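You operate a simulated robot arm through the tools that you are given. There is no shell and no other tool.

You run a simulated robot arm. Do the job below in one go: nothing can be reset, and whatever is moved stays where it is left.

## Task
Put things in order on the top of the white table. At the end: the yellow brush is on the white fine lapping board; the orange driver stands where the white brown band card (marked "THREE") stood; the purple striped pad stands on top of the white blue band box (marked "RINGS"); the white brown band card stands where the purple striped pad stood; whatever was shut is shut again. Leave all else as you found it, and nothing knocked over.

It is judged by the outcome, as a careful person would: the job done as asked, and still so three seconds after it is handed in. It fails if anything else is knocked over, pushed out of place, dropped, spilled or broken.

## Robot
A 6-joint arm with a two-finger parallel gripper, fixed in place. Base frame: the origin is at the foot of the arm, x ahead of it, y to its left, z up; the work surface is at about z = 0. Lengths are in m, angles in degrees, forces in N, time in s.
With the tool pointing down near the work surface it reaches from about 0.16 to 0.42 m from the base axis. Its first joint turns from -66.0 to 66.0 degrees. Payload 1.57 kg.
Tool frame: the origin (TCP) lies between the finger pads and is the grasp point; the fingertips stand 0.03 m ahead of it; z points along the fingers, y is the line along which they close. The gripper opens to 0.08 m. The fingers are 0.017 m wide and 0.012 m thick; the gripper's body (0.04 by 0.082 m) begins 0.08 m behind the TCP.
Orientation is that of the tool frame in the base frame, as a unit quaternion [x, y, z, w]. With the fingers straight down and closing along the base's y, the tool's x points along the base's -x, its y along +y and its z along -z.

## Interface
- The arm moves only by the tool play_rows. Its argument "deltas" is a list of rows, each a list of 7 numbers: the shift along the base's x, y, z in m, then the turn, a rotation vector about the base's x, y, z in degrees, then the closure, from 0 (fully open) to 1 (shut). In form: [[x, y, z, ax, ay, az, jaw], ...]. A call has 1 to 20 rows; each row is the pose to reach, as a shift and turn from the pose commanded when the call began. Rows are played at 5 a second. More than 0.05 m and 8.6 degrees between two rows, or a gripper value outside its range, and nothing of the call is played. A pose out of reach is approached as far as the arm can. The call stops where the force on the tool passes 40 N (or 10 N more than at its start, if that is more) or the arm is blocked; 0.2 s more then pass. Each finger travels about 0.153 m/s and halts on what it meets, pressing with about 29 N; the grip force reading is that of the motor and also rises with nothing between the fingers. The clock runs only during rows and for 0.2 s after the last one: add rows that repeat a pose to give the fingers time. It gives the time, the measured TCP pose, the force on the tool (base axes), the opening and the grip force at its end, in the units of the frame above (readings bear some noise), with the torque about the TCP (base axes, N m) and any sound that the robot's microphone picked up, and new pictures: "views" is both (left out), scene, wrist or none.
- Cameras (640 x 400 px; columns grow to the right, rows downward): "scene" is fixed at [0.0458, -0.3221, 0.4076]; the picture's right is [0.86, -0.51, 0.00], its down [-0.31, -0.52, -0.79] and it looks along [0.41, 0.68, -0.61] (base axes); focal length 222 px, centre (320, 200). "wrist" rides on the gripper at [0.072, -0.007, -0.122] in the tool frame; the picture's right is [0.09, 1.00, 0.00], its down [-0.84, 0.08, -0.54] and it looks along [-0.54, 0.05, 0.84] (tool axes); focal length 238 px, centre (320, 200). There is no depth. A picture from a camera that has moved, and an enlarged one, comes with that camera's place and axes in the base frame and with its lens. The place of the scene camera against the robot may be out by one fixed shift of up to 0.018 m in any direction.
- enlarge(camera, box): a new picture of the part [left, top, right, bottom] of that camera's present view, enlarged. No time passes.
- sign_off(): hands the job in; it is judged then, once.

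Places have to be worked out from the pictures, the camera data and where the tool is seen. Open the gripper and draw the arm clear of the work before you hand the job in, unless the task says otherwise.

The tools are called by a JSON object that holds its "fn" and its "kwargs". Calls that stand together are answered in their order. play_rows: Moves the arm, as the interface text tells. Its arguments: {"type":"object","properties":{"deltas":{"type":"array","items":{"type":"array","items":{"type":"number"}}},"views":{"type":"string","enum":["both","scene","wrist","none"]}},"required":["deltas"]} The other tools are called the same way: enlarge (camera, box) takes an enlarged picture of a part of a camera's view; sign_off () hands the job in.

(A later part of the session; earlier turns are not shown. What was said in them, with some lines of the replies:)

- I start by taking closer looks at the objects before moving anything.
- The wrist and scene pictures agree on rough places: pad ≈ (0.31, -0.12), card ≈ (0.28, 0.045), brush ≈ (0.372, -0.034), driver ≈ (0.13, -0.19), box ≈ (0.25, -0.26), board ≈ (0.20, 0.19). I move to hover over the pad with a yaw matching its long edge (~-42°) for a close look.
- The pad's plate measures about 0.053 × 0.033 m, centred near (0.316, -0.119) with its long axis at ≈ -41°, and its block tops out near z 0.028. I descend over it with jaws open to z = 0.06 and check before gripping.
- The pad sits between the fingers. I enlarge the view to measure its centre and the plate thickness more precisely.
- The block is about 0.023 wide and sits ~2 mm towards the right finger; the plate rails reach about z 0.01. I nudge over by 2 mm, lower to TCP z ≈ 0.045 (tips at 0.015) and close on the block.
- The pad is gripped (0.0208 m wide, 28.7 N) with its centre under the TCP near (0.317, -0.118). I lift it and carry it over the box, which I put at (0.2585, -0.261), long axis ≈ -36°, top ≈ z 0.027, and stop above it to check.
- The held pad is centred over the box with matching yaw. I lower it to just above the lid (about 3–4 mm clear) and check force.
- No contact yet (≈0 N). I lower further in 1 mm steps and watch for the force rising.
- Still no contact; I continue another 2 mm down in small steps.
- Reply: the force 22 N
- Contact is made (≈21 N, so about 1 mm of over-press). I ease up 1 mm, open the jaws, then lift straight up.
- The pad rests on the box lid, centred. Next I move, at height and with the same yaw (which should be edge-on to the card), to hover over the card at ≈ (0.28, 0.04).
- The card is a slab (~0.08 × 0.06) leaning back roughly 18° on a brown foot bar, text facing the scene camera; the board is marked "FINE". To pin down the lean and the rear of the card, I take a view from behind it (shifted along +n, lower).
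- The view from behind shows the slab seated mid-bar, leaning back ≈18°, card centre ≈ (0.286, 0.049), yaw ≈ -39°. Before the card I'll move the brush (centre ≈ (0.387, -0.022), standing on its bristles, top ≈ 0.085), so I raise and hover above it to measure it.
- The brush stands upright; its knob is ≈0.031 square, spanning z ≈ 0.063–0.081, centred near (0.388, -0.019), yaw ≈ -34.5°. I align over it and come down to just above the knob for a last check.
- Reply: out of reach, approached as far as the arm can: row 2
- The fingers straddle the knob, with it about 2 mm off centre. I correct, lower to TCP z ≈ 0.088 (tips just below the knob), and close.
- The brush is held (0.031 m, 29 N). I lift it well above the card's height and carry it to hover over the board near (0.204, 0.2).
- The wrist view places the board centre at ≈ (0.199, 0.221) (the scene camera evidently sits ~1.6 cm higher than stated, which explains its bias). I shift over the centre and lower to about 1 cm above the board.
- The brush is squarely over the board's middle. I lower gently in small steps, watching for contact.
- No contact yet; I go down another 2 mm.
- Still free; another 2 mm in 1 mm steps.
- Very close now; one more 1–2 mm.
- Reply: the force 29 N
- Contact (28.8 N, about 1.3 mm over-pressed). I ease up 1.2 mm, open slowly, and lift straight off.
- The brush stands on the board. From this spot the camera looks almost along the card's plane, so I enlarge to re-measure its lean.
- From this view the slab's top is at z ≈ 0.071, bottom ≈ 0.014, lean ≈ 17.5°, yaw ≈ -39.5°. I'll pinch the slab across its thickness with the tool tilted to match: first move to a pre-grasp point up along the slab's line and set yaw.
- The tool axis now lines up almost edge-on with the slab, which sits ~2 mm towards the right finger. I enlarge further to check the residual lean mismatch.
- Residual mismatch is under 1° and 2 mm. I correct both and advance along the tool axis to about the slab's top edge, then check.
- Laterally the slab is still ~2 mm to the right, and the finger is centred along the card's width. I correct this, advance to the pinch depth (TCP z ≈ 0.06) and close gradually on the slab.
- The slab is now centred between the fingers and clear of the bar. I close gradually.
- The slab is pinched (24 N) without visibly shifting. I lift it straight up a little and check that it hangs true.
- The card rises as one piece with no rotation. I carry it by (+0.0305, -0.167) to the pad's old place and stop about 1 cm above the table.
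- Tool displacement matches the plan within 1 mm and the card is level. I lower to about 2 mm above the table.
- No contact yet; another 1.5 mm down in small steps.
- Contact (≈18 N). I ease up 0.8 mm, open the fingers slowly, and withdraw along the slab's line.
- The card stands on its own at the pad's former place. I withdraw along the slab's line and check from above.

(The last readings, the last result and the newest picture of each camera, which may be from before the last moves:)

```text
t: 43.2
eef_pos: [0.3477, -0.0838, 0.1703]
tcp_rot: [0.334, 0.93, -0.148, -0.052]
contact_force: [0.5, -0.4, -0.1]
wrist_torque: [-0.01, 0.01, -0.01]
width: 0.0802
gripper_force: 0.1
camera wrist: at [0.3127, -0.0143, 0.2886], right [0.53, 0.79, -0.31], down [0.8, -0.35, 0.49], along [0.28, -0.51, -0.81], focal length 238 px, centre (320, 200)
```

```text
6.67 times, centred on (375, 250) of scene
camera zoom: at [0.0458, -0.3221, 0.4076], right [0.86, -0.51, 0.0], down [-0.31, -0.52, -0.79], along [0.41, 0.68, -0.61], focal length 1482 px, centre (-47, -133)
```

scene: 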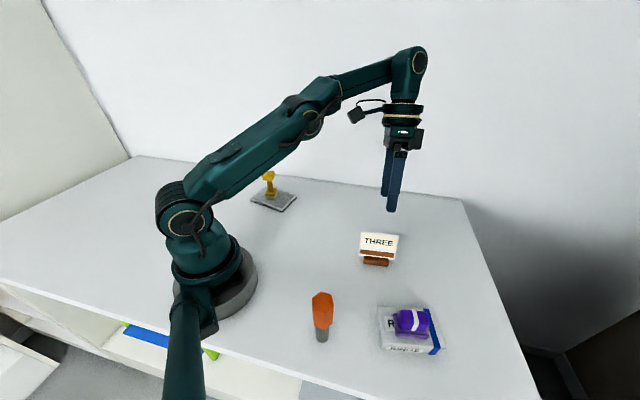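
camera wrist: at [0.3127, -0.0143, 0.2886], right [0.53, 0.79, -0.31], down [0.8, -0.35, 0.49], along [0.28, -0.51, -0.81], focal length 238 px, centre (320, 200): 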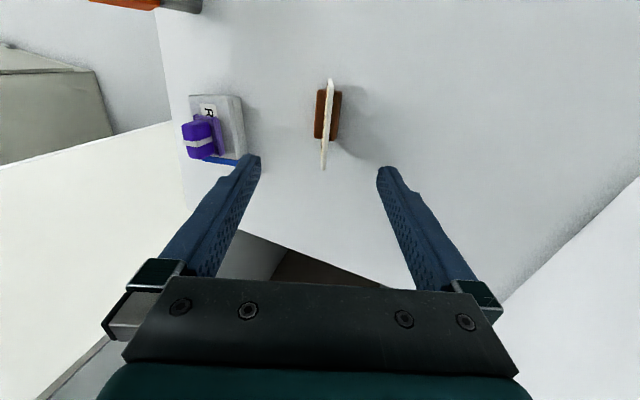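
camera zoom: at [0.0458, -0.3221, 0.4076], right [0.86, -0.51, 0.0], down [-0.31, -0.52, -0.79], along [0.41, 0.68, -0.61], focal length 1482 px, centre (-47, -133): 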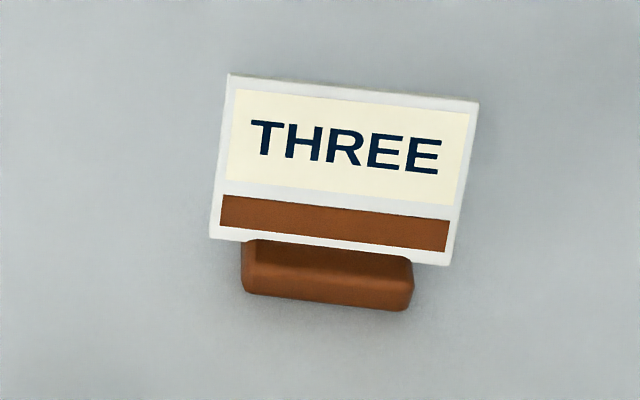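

The card stands exactly on the pad's old footprint in the scene view. Now I un-tilt the tool and go look at the driver (≈ (0.134, -0.187), about 0.117 m tall), hovering well above it.

{"fn": "play_rows", "kwargs": {"deltas": [[-0.01, -0.004, 0.02, 4.63, -3.8, 0, 0], [-0.03, -0.015, 0.035, 9.26, -7.6, 0, 0], [-0.06, -0.03, 0.045, 13.9, -11.4, 0, 0], [-0.1, -0.05, 0.05, 13.9, -11.4, 0, 0], [-0.14, -0.07, 0.05, 13.9, -11.4, 0, 0], [-0.175, -0.088, 0.05, 13.9, -11.4, 0, 0], [-0.2, -0.1, 0.05, 13.9, -11.4, 0, 0], [-0.2, -0.1, 0.05, 13.9, -11.4, 0, 0]], "views": "both"}}

{"fn": "enlarge", "kwargs": {"camera": "wrist", "box": [220, 20, 420, 180]}}

{"fn": "enlarge", "kwargs": {"camera": "scene", "box": [280, 270, 370, 350]}}

```text
t: 45.0
eef_pos: [0.1479, -0.183, 0.2201]
tcp_rot: [0.338, 0.941, 0.0, 0.001]
contact_force: [0.2, -0.1, -0.3]
wrist_torque: [0.01, -0.01, 0.0]
width: 0.0799
gripper_force: 0.1
camera wrist: at [0.0901, -0.1427, 0.3418], right [0.56, 0.83, 0.0], down [0.69, -0.47, 0.54], along [0.45, -0.31, -0.84], focal length 238 px, centre (320, 200)
```

scene: 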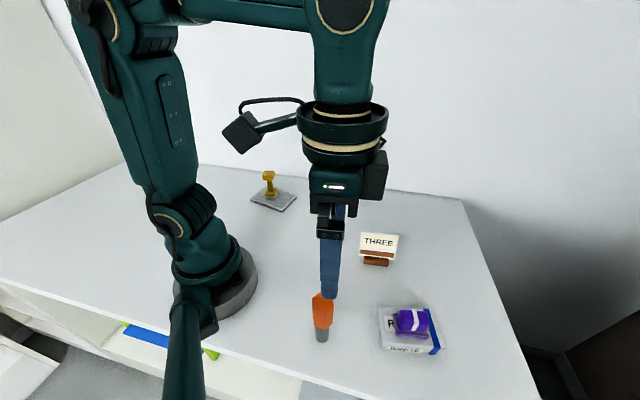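
wrist: 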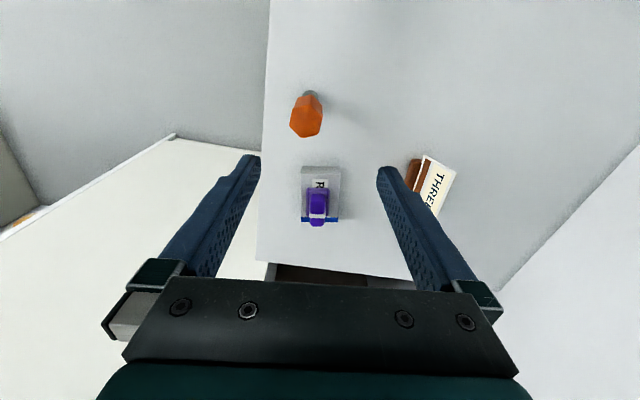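

```text
2.50 times, centred on (320, 100) of wrist
camera zoom: at [0.0901, -0.1427, 0.3418], right [0.56, 0.83, 0.0], down [0.69, -0.47, 0.54], along [0.45, -0.31, -0.84], focal length 596 px, centre (320, 450)
```

zoom: 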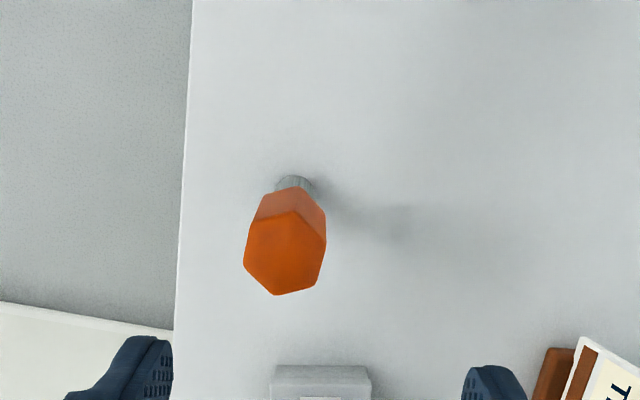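

```text
5.00 times, centred on (325, 310) of scene
camera zoom: at [0.0458, -0.3221, 0.4076], right [0.86, -0.51, 0.0], down [-0.31, -0.52, -0.79], along [0.41, 0.68, -0.61], focal length 1111 px, centre (295, -350)
```

zoom: 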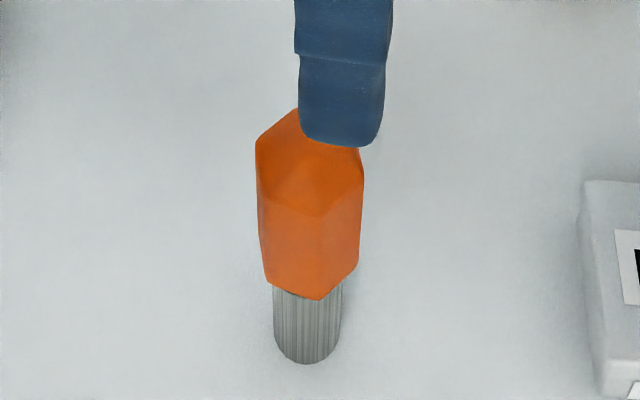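

I enlarge the handle's top to find its flats and centre.

{"fn": "enlarge", "kwargs": {"camera": "wrist", "box": [275, 80, 339, 145]}}

```text
6.15 times, centred on (307, 112) of wrist
camera zoom: at [0.0901, -0.1427, 0.3418], right [0.56, 0.83, 0.0], down [0.69, -0.47, 0.54], along [0.45, -0.31, -0.84], focal length 1467 px, centre (400, 738)
```

zoom: 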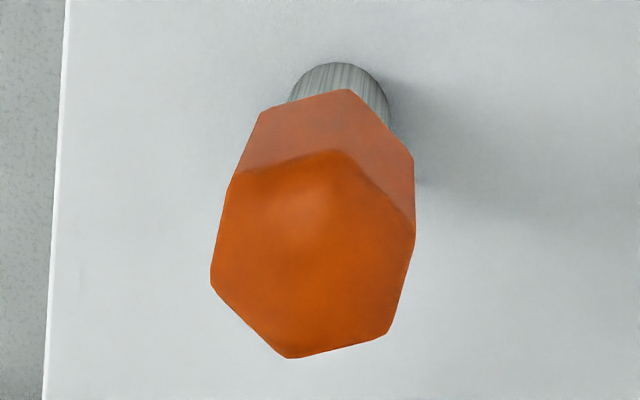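

The handle is a hexagon ≈0.029 across flats, centred near (0.134, -0.190), top ≈ z 0.108; a flat pair faces 40°, so yaw -50° grips it squarely. I align above it and descend partway for a check.

{"fn": "play_rows", "kwargs": {"deltas": [[-0.007, -0.004, 0, 0, 0, -5, 0], [-0.0147, -0.0078, 0, 0, 0, -10.5, 0], [-0.0147, -0.0078, -0.03, 0, 0, -10.5, 0], [-0.0147, -0.0078, -0.06, 0, 0, -10.5, 0], [-0.0147, -0.0078, -0.07, 0, 0, -10.5, 0], [-0.0147, -0.0078, -0.07, 0, 0, -10.5, 0]], "views": "both"}}

{"fn": "enlarge", "kwargs": {"camera": "wrist", "box": [230, 60, 410, 200]}}

{"fn": "enlarge", "kwargs": {"camera": "scene", "box": [280, 250, 370, 350]}}

```text
t: 46.4
eef_pos: [0.1343, -0.1898, 0.1501]
tcp_rot: [0.423, 0.906, -0.001, 0.001]
contact_force: [0.5, 0.1, 0.0]
wrist_torque: [0.0, 0.02, 0.02]
width: 0.0802
gripper_force: 0.2
camera wrist: at [0.0847, -0.1403, 0.2729], right [0.7, 0.71, 0.0], down [0.6, -0.59, 0.54], along [0.39, -0.38, -0.84], focal length 238 px, centre (320, 200)
```

scene: 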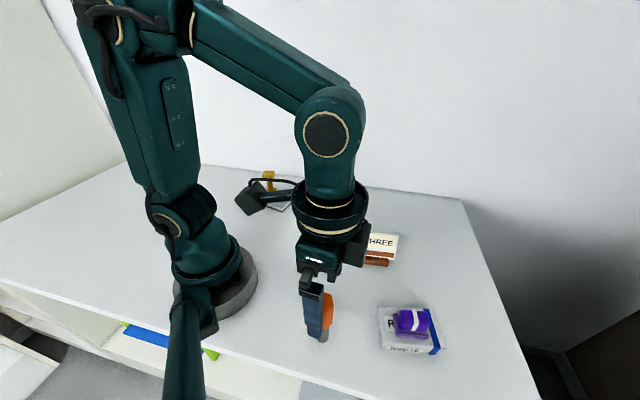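
wrist: 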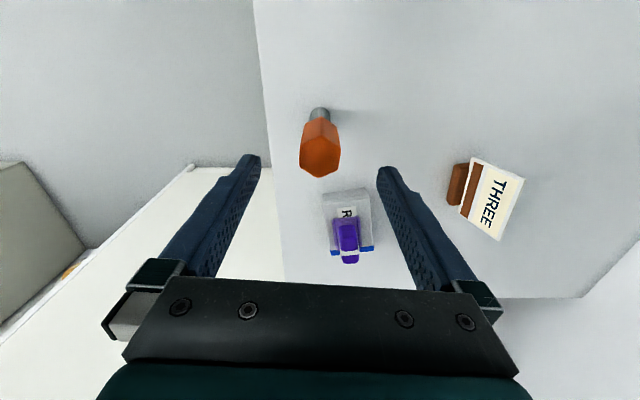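

```text
2.86 times, centred on (320, 130) of wrist
camera zoom: at [0.0847, -0.1403, 0.2729], right [0.7, 0.71, 0.0], down [0.6, -0.59, 0.54], along [0.39, -0.38, -0.84], focal length 681 px, centre (320, 400)
```

zoom: 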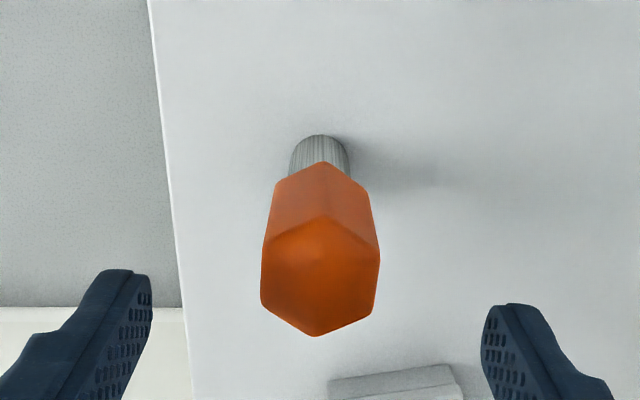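

```text
4.00 times, centred on (325, 300) of scene
camera zoom: at [0.0458, -0.3221, 0.4076], right [0.86, -0.51, 0.0], down [-0.31, -0.52, -0.79], along [0.41, 0.68, -0.61], focal length 889 px, centre (300, -200)
```

zoom: 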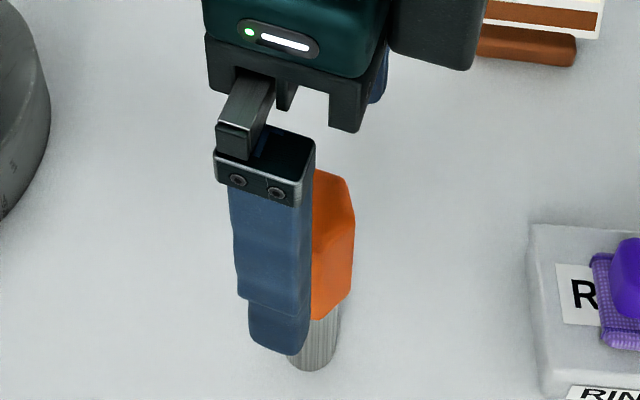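

Perfect lateral alignment with the hex flats. I descend to TCP z ≈ 0.083 and close on the handle.

{"fn": "play_rows", "kwargs": {"deltas": [[0, 0, -0.025, 0, 0, 0, 0], [0, 0, -0.05, 0, 0, 0, 0], [0, 0, -0.068, 0, 0, 0, 0], [0, 0, -0.068, 0, 0, 0, 0], [0, 0, -0.068, 0, 0, 0, 0.3], [0, 0, -0.068, 0, 0, 0, 0.55], [0, 0, -0.068, 0, 0, 0, 0.7], [0, 0, -0.068, 0, 0, 0, 0.8], [0, 0, -0.068, 0, 0, 0, 0.8]], "views": "both"}}

{"fn": "enlarge", "kwargs": {"camera": "scene", "box": [280, 250, 370, 350]}}

{"fn": "enlarge", "kwargs": {"camera": "wrist", "box": [230, 60, 410, 220]}}

```text
t: 48.4
eef_pos: [0.1345, -0.1907, 0.0815]
tcp_rot: [0.423, 0.906, -0.001, 0.001]
contact_force: [-0.1, -0.1, 0.5]
wrist_torque: [0.02, 0.04, -0.01]
width: 0.0288
gripper_force: 29.3
camera wrist: at [0.0848, -0.1398, 0.2039], right [0.7, 0.71, 0.0], down [0.6, -0.59, 0.54], along [0.39, -0.38, -0.84], focal length 238 px, centre (320, 200)
```

scene: 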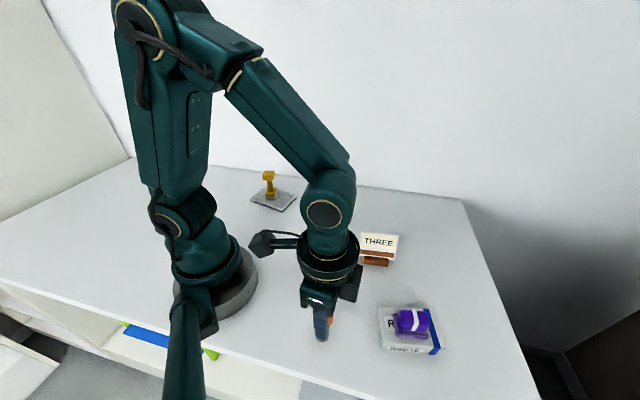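
wrist: 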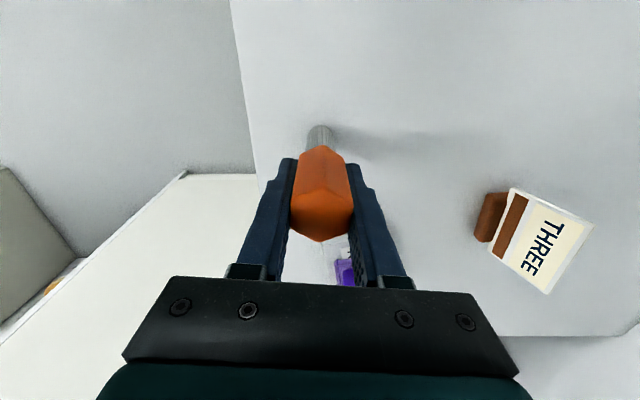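

```text
4.00 times, centred on (325, 300) of scene
camera zoom: at [0.0458, -0.3221, 0.4076], right [0.86, -0.51, 0.0], down [-0.31, -0.52, -0.79], along [0.41, 0.68, -0.61], focal length 889 px, centre (300, -200)
```

zoom: 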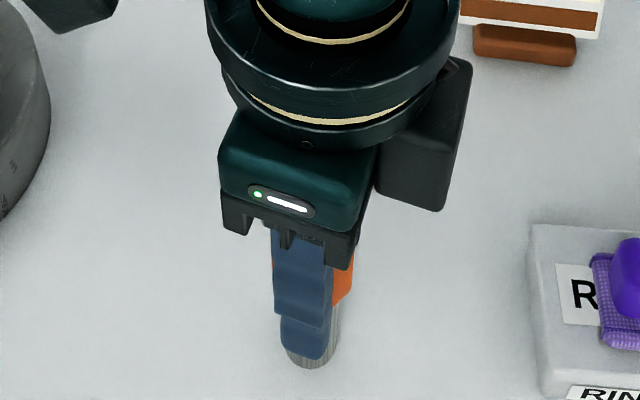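

```text
2.50 times, centred on (320, 140) of wrist
camera zoom: at [0.0848, -0.1398, 0.2039], right [0.7, 0.71, 0.0], down [0.6, -0.59, 0.54], along [0.39, -0.38, -0.84], focal length 596 px, centre (320, 350)
```

zoom: 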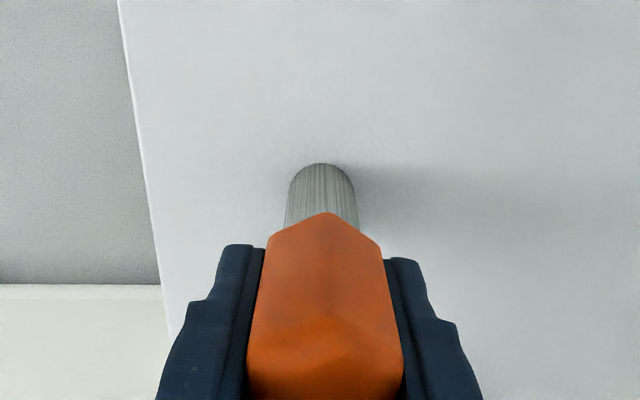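

The driver is held squarely (0.0288 m, 29 N). I lift it 9 cm, carry it to the card's former place (0.286, 0.049), and stop ~2 cm above the table.

{"fn": "play_rows", "kwargs": {"deltas": [[0, 0, 0.01, 0, 0, 0, 0.8], [0, 0, 0.045, 0, 0, 0, 0.8], [0, 0, 0.085, 0, 0, 0, 0.8], [0.018, 0.028, 0.09, 0, 0, 0, 0.8], [0.043, 0.068, 0.09, 0, 0, 0, 0.8], [0.068, 0.107, 0.09, 0, 0, 0, 0.8], [0.093, 0.146, 0.09, 0, 0, 0, 0.8], [0.118, 0.185, 0.09, 0, 0, 0, 0.8], [0.14, 0.22, 0.09, 0, 0, 0, 0.8], [0.152, 0.239, 0.08, 0, 0, 0, 0.8], [0.152, 0.239, 0.05, 0, 0, 0, 0.8], [0.152, 0.239, 0.025, 0, 0, 0, 0.8], [0.152, 0.239, 0.025, 0, 0, 0, 0.8]], "views": "both"}}

{"fn": "enlarge", "kwargs": {"camera": "scene", "box": [270, 150, 380, 250]}}

{"fn": "enlarge", "kwargs": {"camera": "wrist", "box": [230, 60, 410, 220]}}

```text
t: 51.2
eef_pos: [0.2848, 0.0499, 0.1093]
tcp_rot: [0.424, 0.906, -0.001, 0.0]
contact_force: [0.3, 0.1, -2.0]
wrist_torque: [0.0, -0.01, -0.03]
width: 0.029
gripper_force: 28.6
camera wrist: at [0.2352, 0.0998, 0.2301], right [0.7, 0.71, 0.0], down [0.6, -0.59, 0.54], along [0.39, -0.38, -0.84], focal length 238 px, centre (320, 200)
```

scene: 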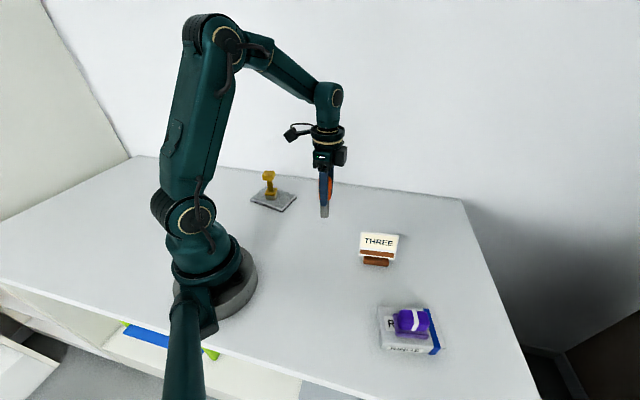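
wrist: 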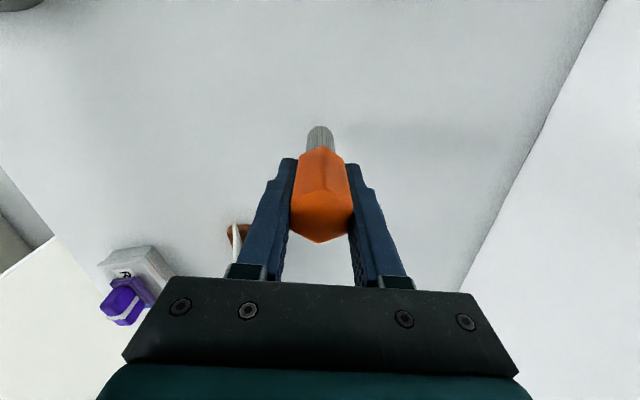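

```text
4.00 times, centred on (325, 200) of scene
camera zoom: at [0.0458, -0.3221, 0.4076], right [0.86, -0.51, 0.0], down [-0.31, -0.52, -0.79], along [0.41, 0.68, -0.61], focal length 889 px, centre (300, 200)
```

zoom: 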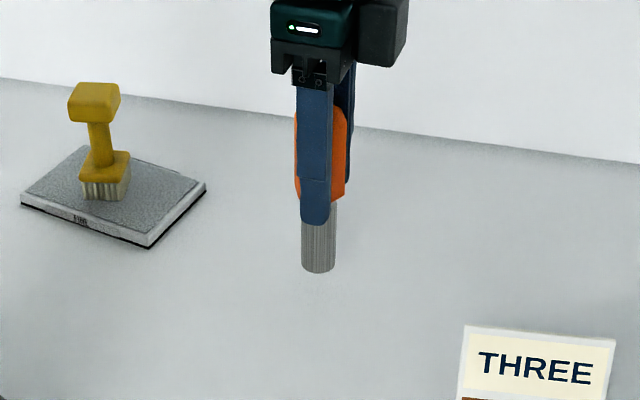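

```text
2.50 times, centred on (320, 140) of wrist
camera zoom: at [0.2352, 0.0998, 0.2301], right [0.7, 0.71, 0.0], down [0.6, -0.59, 0.54], along [0.39, -0.38, -0.84], focal length 596 px, centre (320, 350)
```

zoom: 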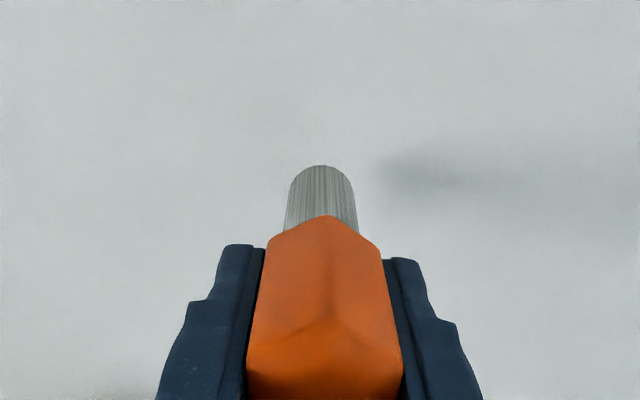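

The driver hangs vertical over (0.286, 0.049). I lower it to ~2 mm above the table.

{"fn": "play_rows", "kwargs": {"deltas": [[0, 0, -0.01, 0, 0, 0, 0.8], [0, 0, -0.018, 0, 0, 0, 0.8], [0, 0, -0.0225, 0, 0, 0, 0.8], [0, 0, -0.0225, 0, 0, 0, 0.8]], "views": "none"}}

{"fn": "enlarge", "kwargs": {"camera": "scene", "box": [290, 170, 360, 240]}}

```text
t: 52.2
eef_pos: [0.2859, 0.0466, 0.0853]
tcp_rot: [0.422, 0.907, 0.0, 0.001]
contact_force: [0.3, 0.0, -0.5]
wrist_torque: [-0.03, 0.02, 0.05]
width: 0.0292
gripper_force: 29.3
```

```text
5.71 times, centred on (325, 205) of scene
camera zoom: at [0.0458, -0.3221, 0.4076], right [0.86, -0.51, 0.0], down [-0.31, -0.52, -0.79], along [0.41, 0.68, -0.61], focal length 1270 px, centre (291, 171)
```

zoom: 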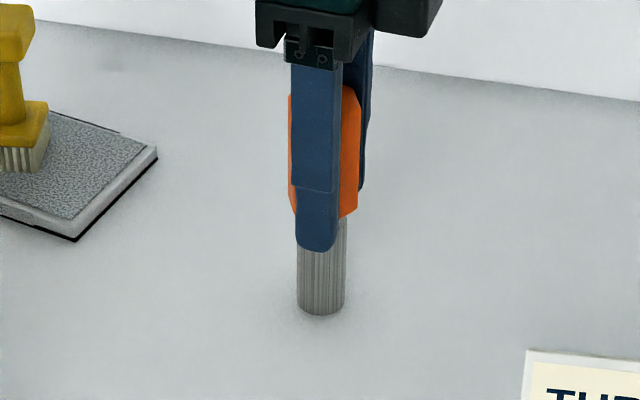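

The driver's base matches the centre of the card's old footprint in the scene view. I lower the last bit in small steps.

{"fn": "play_rows", "kwargs": {"deltas": [[0, 0.0005, -0.001, 0, 0, 0, 0.8], [0, 0.0005, -0.002, 0, 0, 0, 0.8], [0, 0.0005, -0.002, 0, 0, 0, 0.8]], "views": "none"}}

```text
t: 53.0
eef_pos: [0.2849, 0.0486, 0.0825]
tcp_rot: [0.423, 0.906, 0.0, 0.001]
contact_force: [-0.9, -0.3, -0.2]
wrist_torque: [-0.01, -0.01, 0.01]
width: 0.0287
gripper_force: 28.9
```

Still no contact; 1.5 mm more.

{"fn": "play_rows", "kwargs": {"deltas": [[0, 0, -0.0008, 0, 0, 0, 0.8], [0, 0, -0.0014, 0, 0, 0, 0.8], [0, 0, -0.0014, 0, 0, 0, 0.8]], "views": "none"}}

```text
t: 53.8
eef_pos: [0.2855, 0.048, 0.081]
tcp_rot: [0.422, 0.906, 0.0, 0.001]
contact_force: [-6.3, 1.4, 23.6]
wrist_torque: [0.16, 0.59, -0.01]
width: 0.0289
gripper_force: 28.9
```

Contact (≈24 N). I ease up about 1 mm to take the load off, then check before opening.

{"fn": "play_rows", "kwargs": {"deltas": [[0, 0, 0.0009, 0, 0, 0, 0.8], [0, 0, 0.0009, 0, 0, 0, 0.8]], "views": "wrist"}}

```text
t: 54.4
eef_pos: [0.2838, 0.0477, 0.0823]
tcp_rot: [0.423, 0.906, 0.0, 0.0]
contact_force: [0.2, -0.6, -0.1]
wrist_torque: [0.01, 0.01, -0.01]
width: 0.0289
gripper_force: 29.1
camera wrist: at [0.2353, 0.0993, 0.2042], right [0.7, 0.71, 0.0], down [0.6, -0.59, 0.54], along [0.39, -0.38, -0.84], focal length 238 px, centre (320, 200)
```

wrist: 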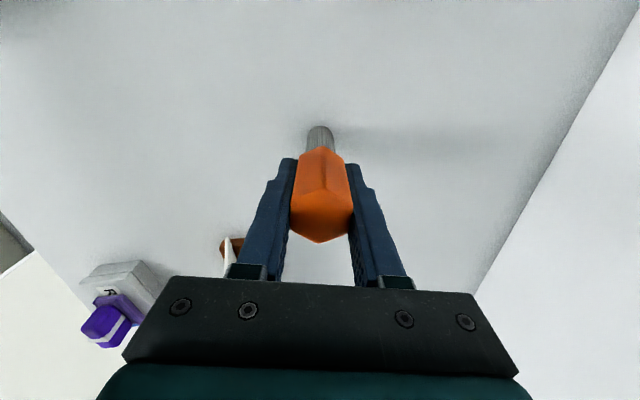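

Load is zero with the base practically touching. I settle 0.3 mm down and open the fingers slowly and symmetrically.

{"fn": "play_rows", "kwargs": {"deltas": [[0, 0, -0.0003, 0, 0, 0, 0.8], [0, 0, -0.0003, 0, 0, 0, 0.72], [0, 0, -0.0003, 0, 0, 0, 0.66], [0, 0, -0.0003, 0, 0, 0, 0.6], [0, 0, -0.0003, 0, 0, 0, 0.5], [0, 0, -0.0003, 0, 0, 0, 0.35], [0, 0, -0.0003, 0, 0, 0, 0.15], [0, 0, -0.0003, 0, 0, 0, 0.0], [0, 0, -0.0003, 0, 0, 0, 0.0]], "views": "both"}}

{"fn": "enlarge", "kwargs": {"camera": "scene", "box": [290, 170, 360, 240]}}

{"fn": "enlarge", "kwargs": {"camera": "wrist", "box": [230, 80, 410, 260]}}

```text
t: 56.4
eef_pos: [0.2864, 0.0497, 0.0821]
tcp_rot: [0.423, 0.906, 0.001, 0.001]
contact_force: [-0.1, 0.9, 0.8]
wrist_torque: [-0.01, 0.02, -0.02]
width: 0.0804
gripper_force: 0.1
camera wrist: at [0.2358, 0.0996, 0.2043], right [0.7, 0.71, 0.0], down [0.6, -0.59, 0.54], along [0.39, -0.38, -0.84], focal length 238 px, centre (320, 200)
```

scene: 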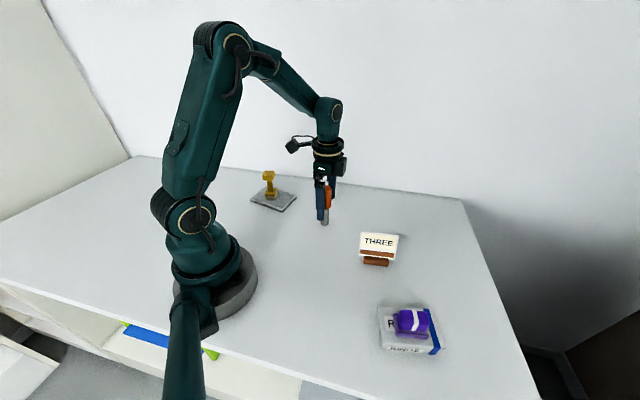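
wrist: 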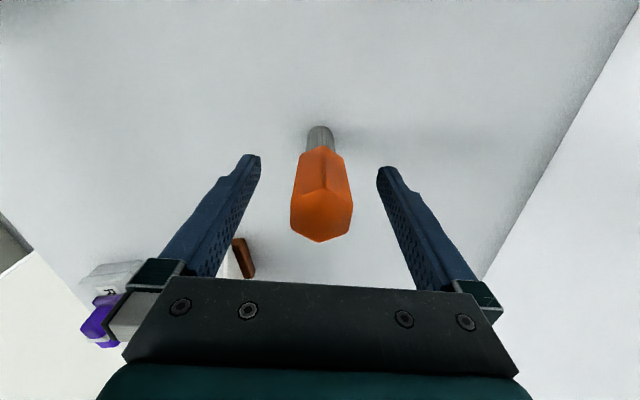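

```text
5.71 times, centred on (325, 205) of scene
camera zoom: at [0.0458, -0.3221, 0.4076], right [0.86, -0.51, 0.0], down [-0.31, -0.52, -0.79], along [0.41, 0.68, -0.61], focal length 1270 px, centre (291, 171)
```

zoom: 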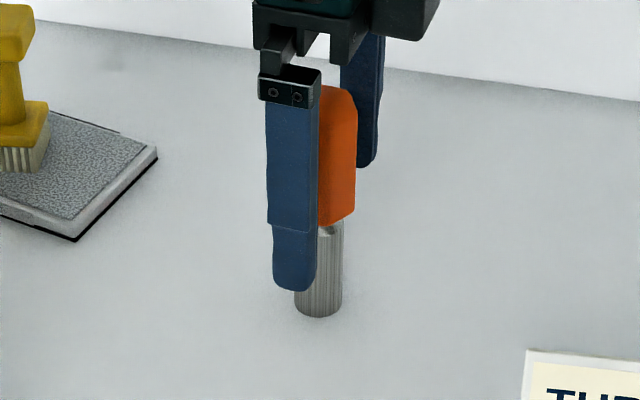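

```text
2.22 times, centred on (320, 170) of wrist
camera zoom: at [0.2358, 0.0996, 0.2043], right [0.7, 0.71, 0.0], down [0.6, -0.59, 0.54], along [0.39, -0.38, -0.84], focal length 530 px, centre (320, 267)
```

zoom: 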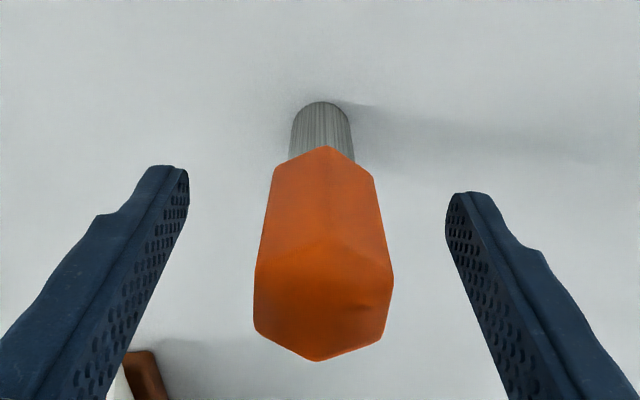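

The driver stands free and upright. I withdraw straight up, then move the arm back clear toward its starting pose.

{"fn": "play_rows", "kwargs": {"deltas": [[0, 0, 0.02, 0, 0, 0, 0], [0, 0, 0.05, 0, 0, 0, 0], [0, 0, 0.09, 0, 0, 0, 0], [0, 0, 0.13, 0, 0, 0, 0], [-0.02, -0.02, 0.16, 0, 0, 2, 0], [-0.04, -0.05, 0.18, 0, 0, 6, 0], [-0.05, -0.085, 0.185, 0, 0, 12, 0], [-0.06, -0.12, 0.185, 0, 0, 20, 0], [-0.06, -0.15, 0.185, 0, 0, 28, 0], [-0.06, -0.173, 0.185, 0, 0, 36, 0], [-0.06, -0.173, 0.185, 0, 0, 44, 0], [-0.06, -0.173, 0.185, 0, 0, 50, 0], [-0.06, -0.173, 0.185, 0, 0, 50, 0]], "views": "both"}}

{"fn": "enlarge", "kwargs": {"camera": "scene", "box": [240, 160, 460, 360]}}

{"fn": "enlarge", "kwargs": {"camera": "wrist", "box": [180, 0, 500, 250]}}

```text
t: 59.2
eef_pos: [0.225, -0.1237, 0.2678]
tcp_rot: [0.0, 1.0, 0.0, 0.0]
contact_force: [-0.4, 0.0, 0.5]
wrist_torque: [0.02, -0.01, -0.03]
width: 0.0799
gripper_force: 0.0
camera wrist: at [0.1549, -0.1308, 0.3891], right [-0.09, 1.0, 0.0], down [0.84, 0.08, 0.54], along [0.54, 0.05, -0.84], focal length 238 px, centre (320, 200)
```

scene: 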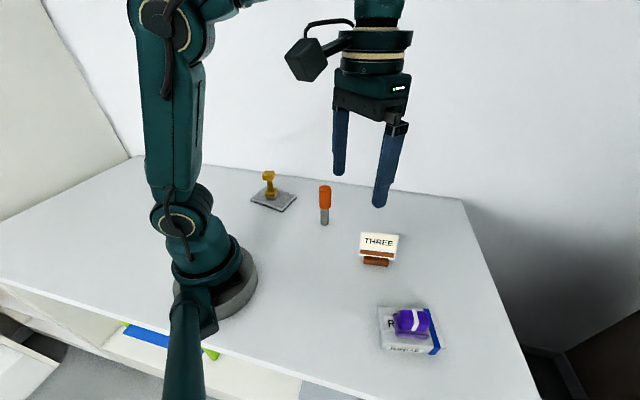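
wrist: 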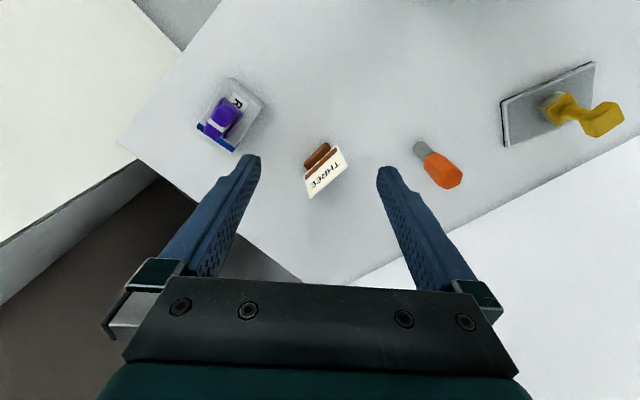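

```text
2.00 times, centred on (350, 260) of scene
camera zoom: at [0.0458, -0.3221, 0.4076], right [0.86, -0.51, 0.0], down [-0.31, -0.52, -0.79], along [0.41, 0.68, -0.61], focal length 444 px, centre (260, 80)
```

zoom: 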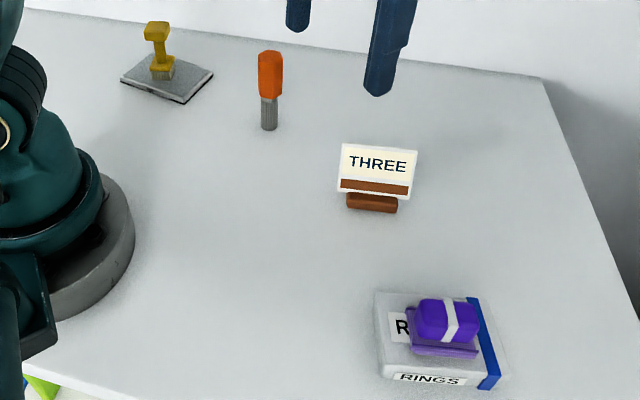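

```text
1.60 times, centred on (340, 125) of wrist
camera zoom: at [0.1549, -0.1308, 0.3891], right [-0.09, 1.0, 0.0], down [0.84, 0.08, 0.54], along [0.54, 0.05, -0.84], focal length 381 px, centre (288, 320)
```

zoom: 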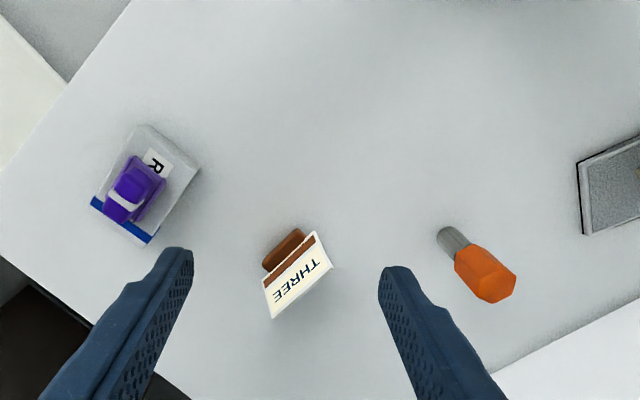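

All four items are in place: brush on the FINE board, driver upright on the card's old spot, card on the pad's old spot, and pad on the closed RINGS box. The box and board haven't moved from their first-picture positions. The gripper is open and the arm is clear, so I hand in the job.

{"fn": "sign_off", "kwargs": {}}

```text
The job is handed in.
```

The job is done and handed in. The last pictures showed everything standing where you asked:

- **Yellow brush:** it stands upright near the middle of the white board marked "FINE".
- **Orange driver:** it stands upright where the "THREE" card stood.
- **"THREE" card:** it stands where the purple striped pad stood, facing the same way as before.
- **Purple striped pad:** it rests in the middle of the "RINGS" box lid.

I opened nothing; the box stayed shut throughout. The box and board look unmoved from the first pictures, and nothing was knocked over. I left the gripper open and the arm drawn back to about its starting pose. The result of the judging was not shown to me.
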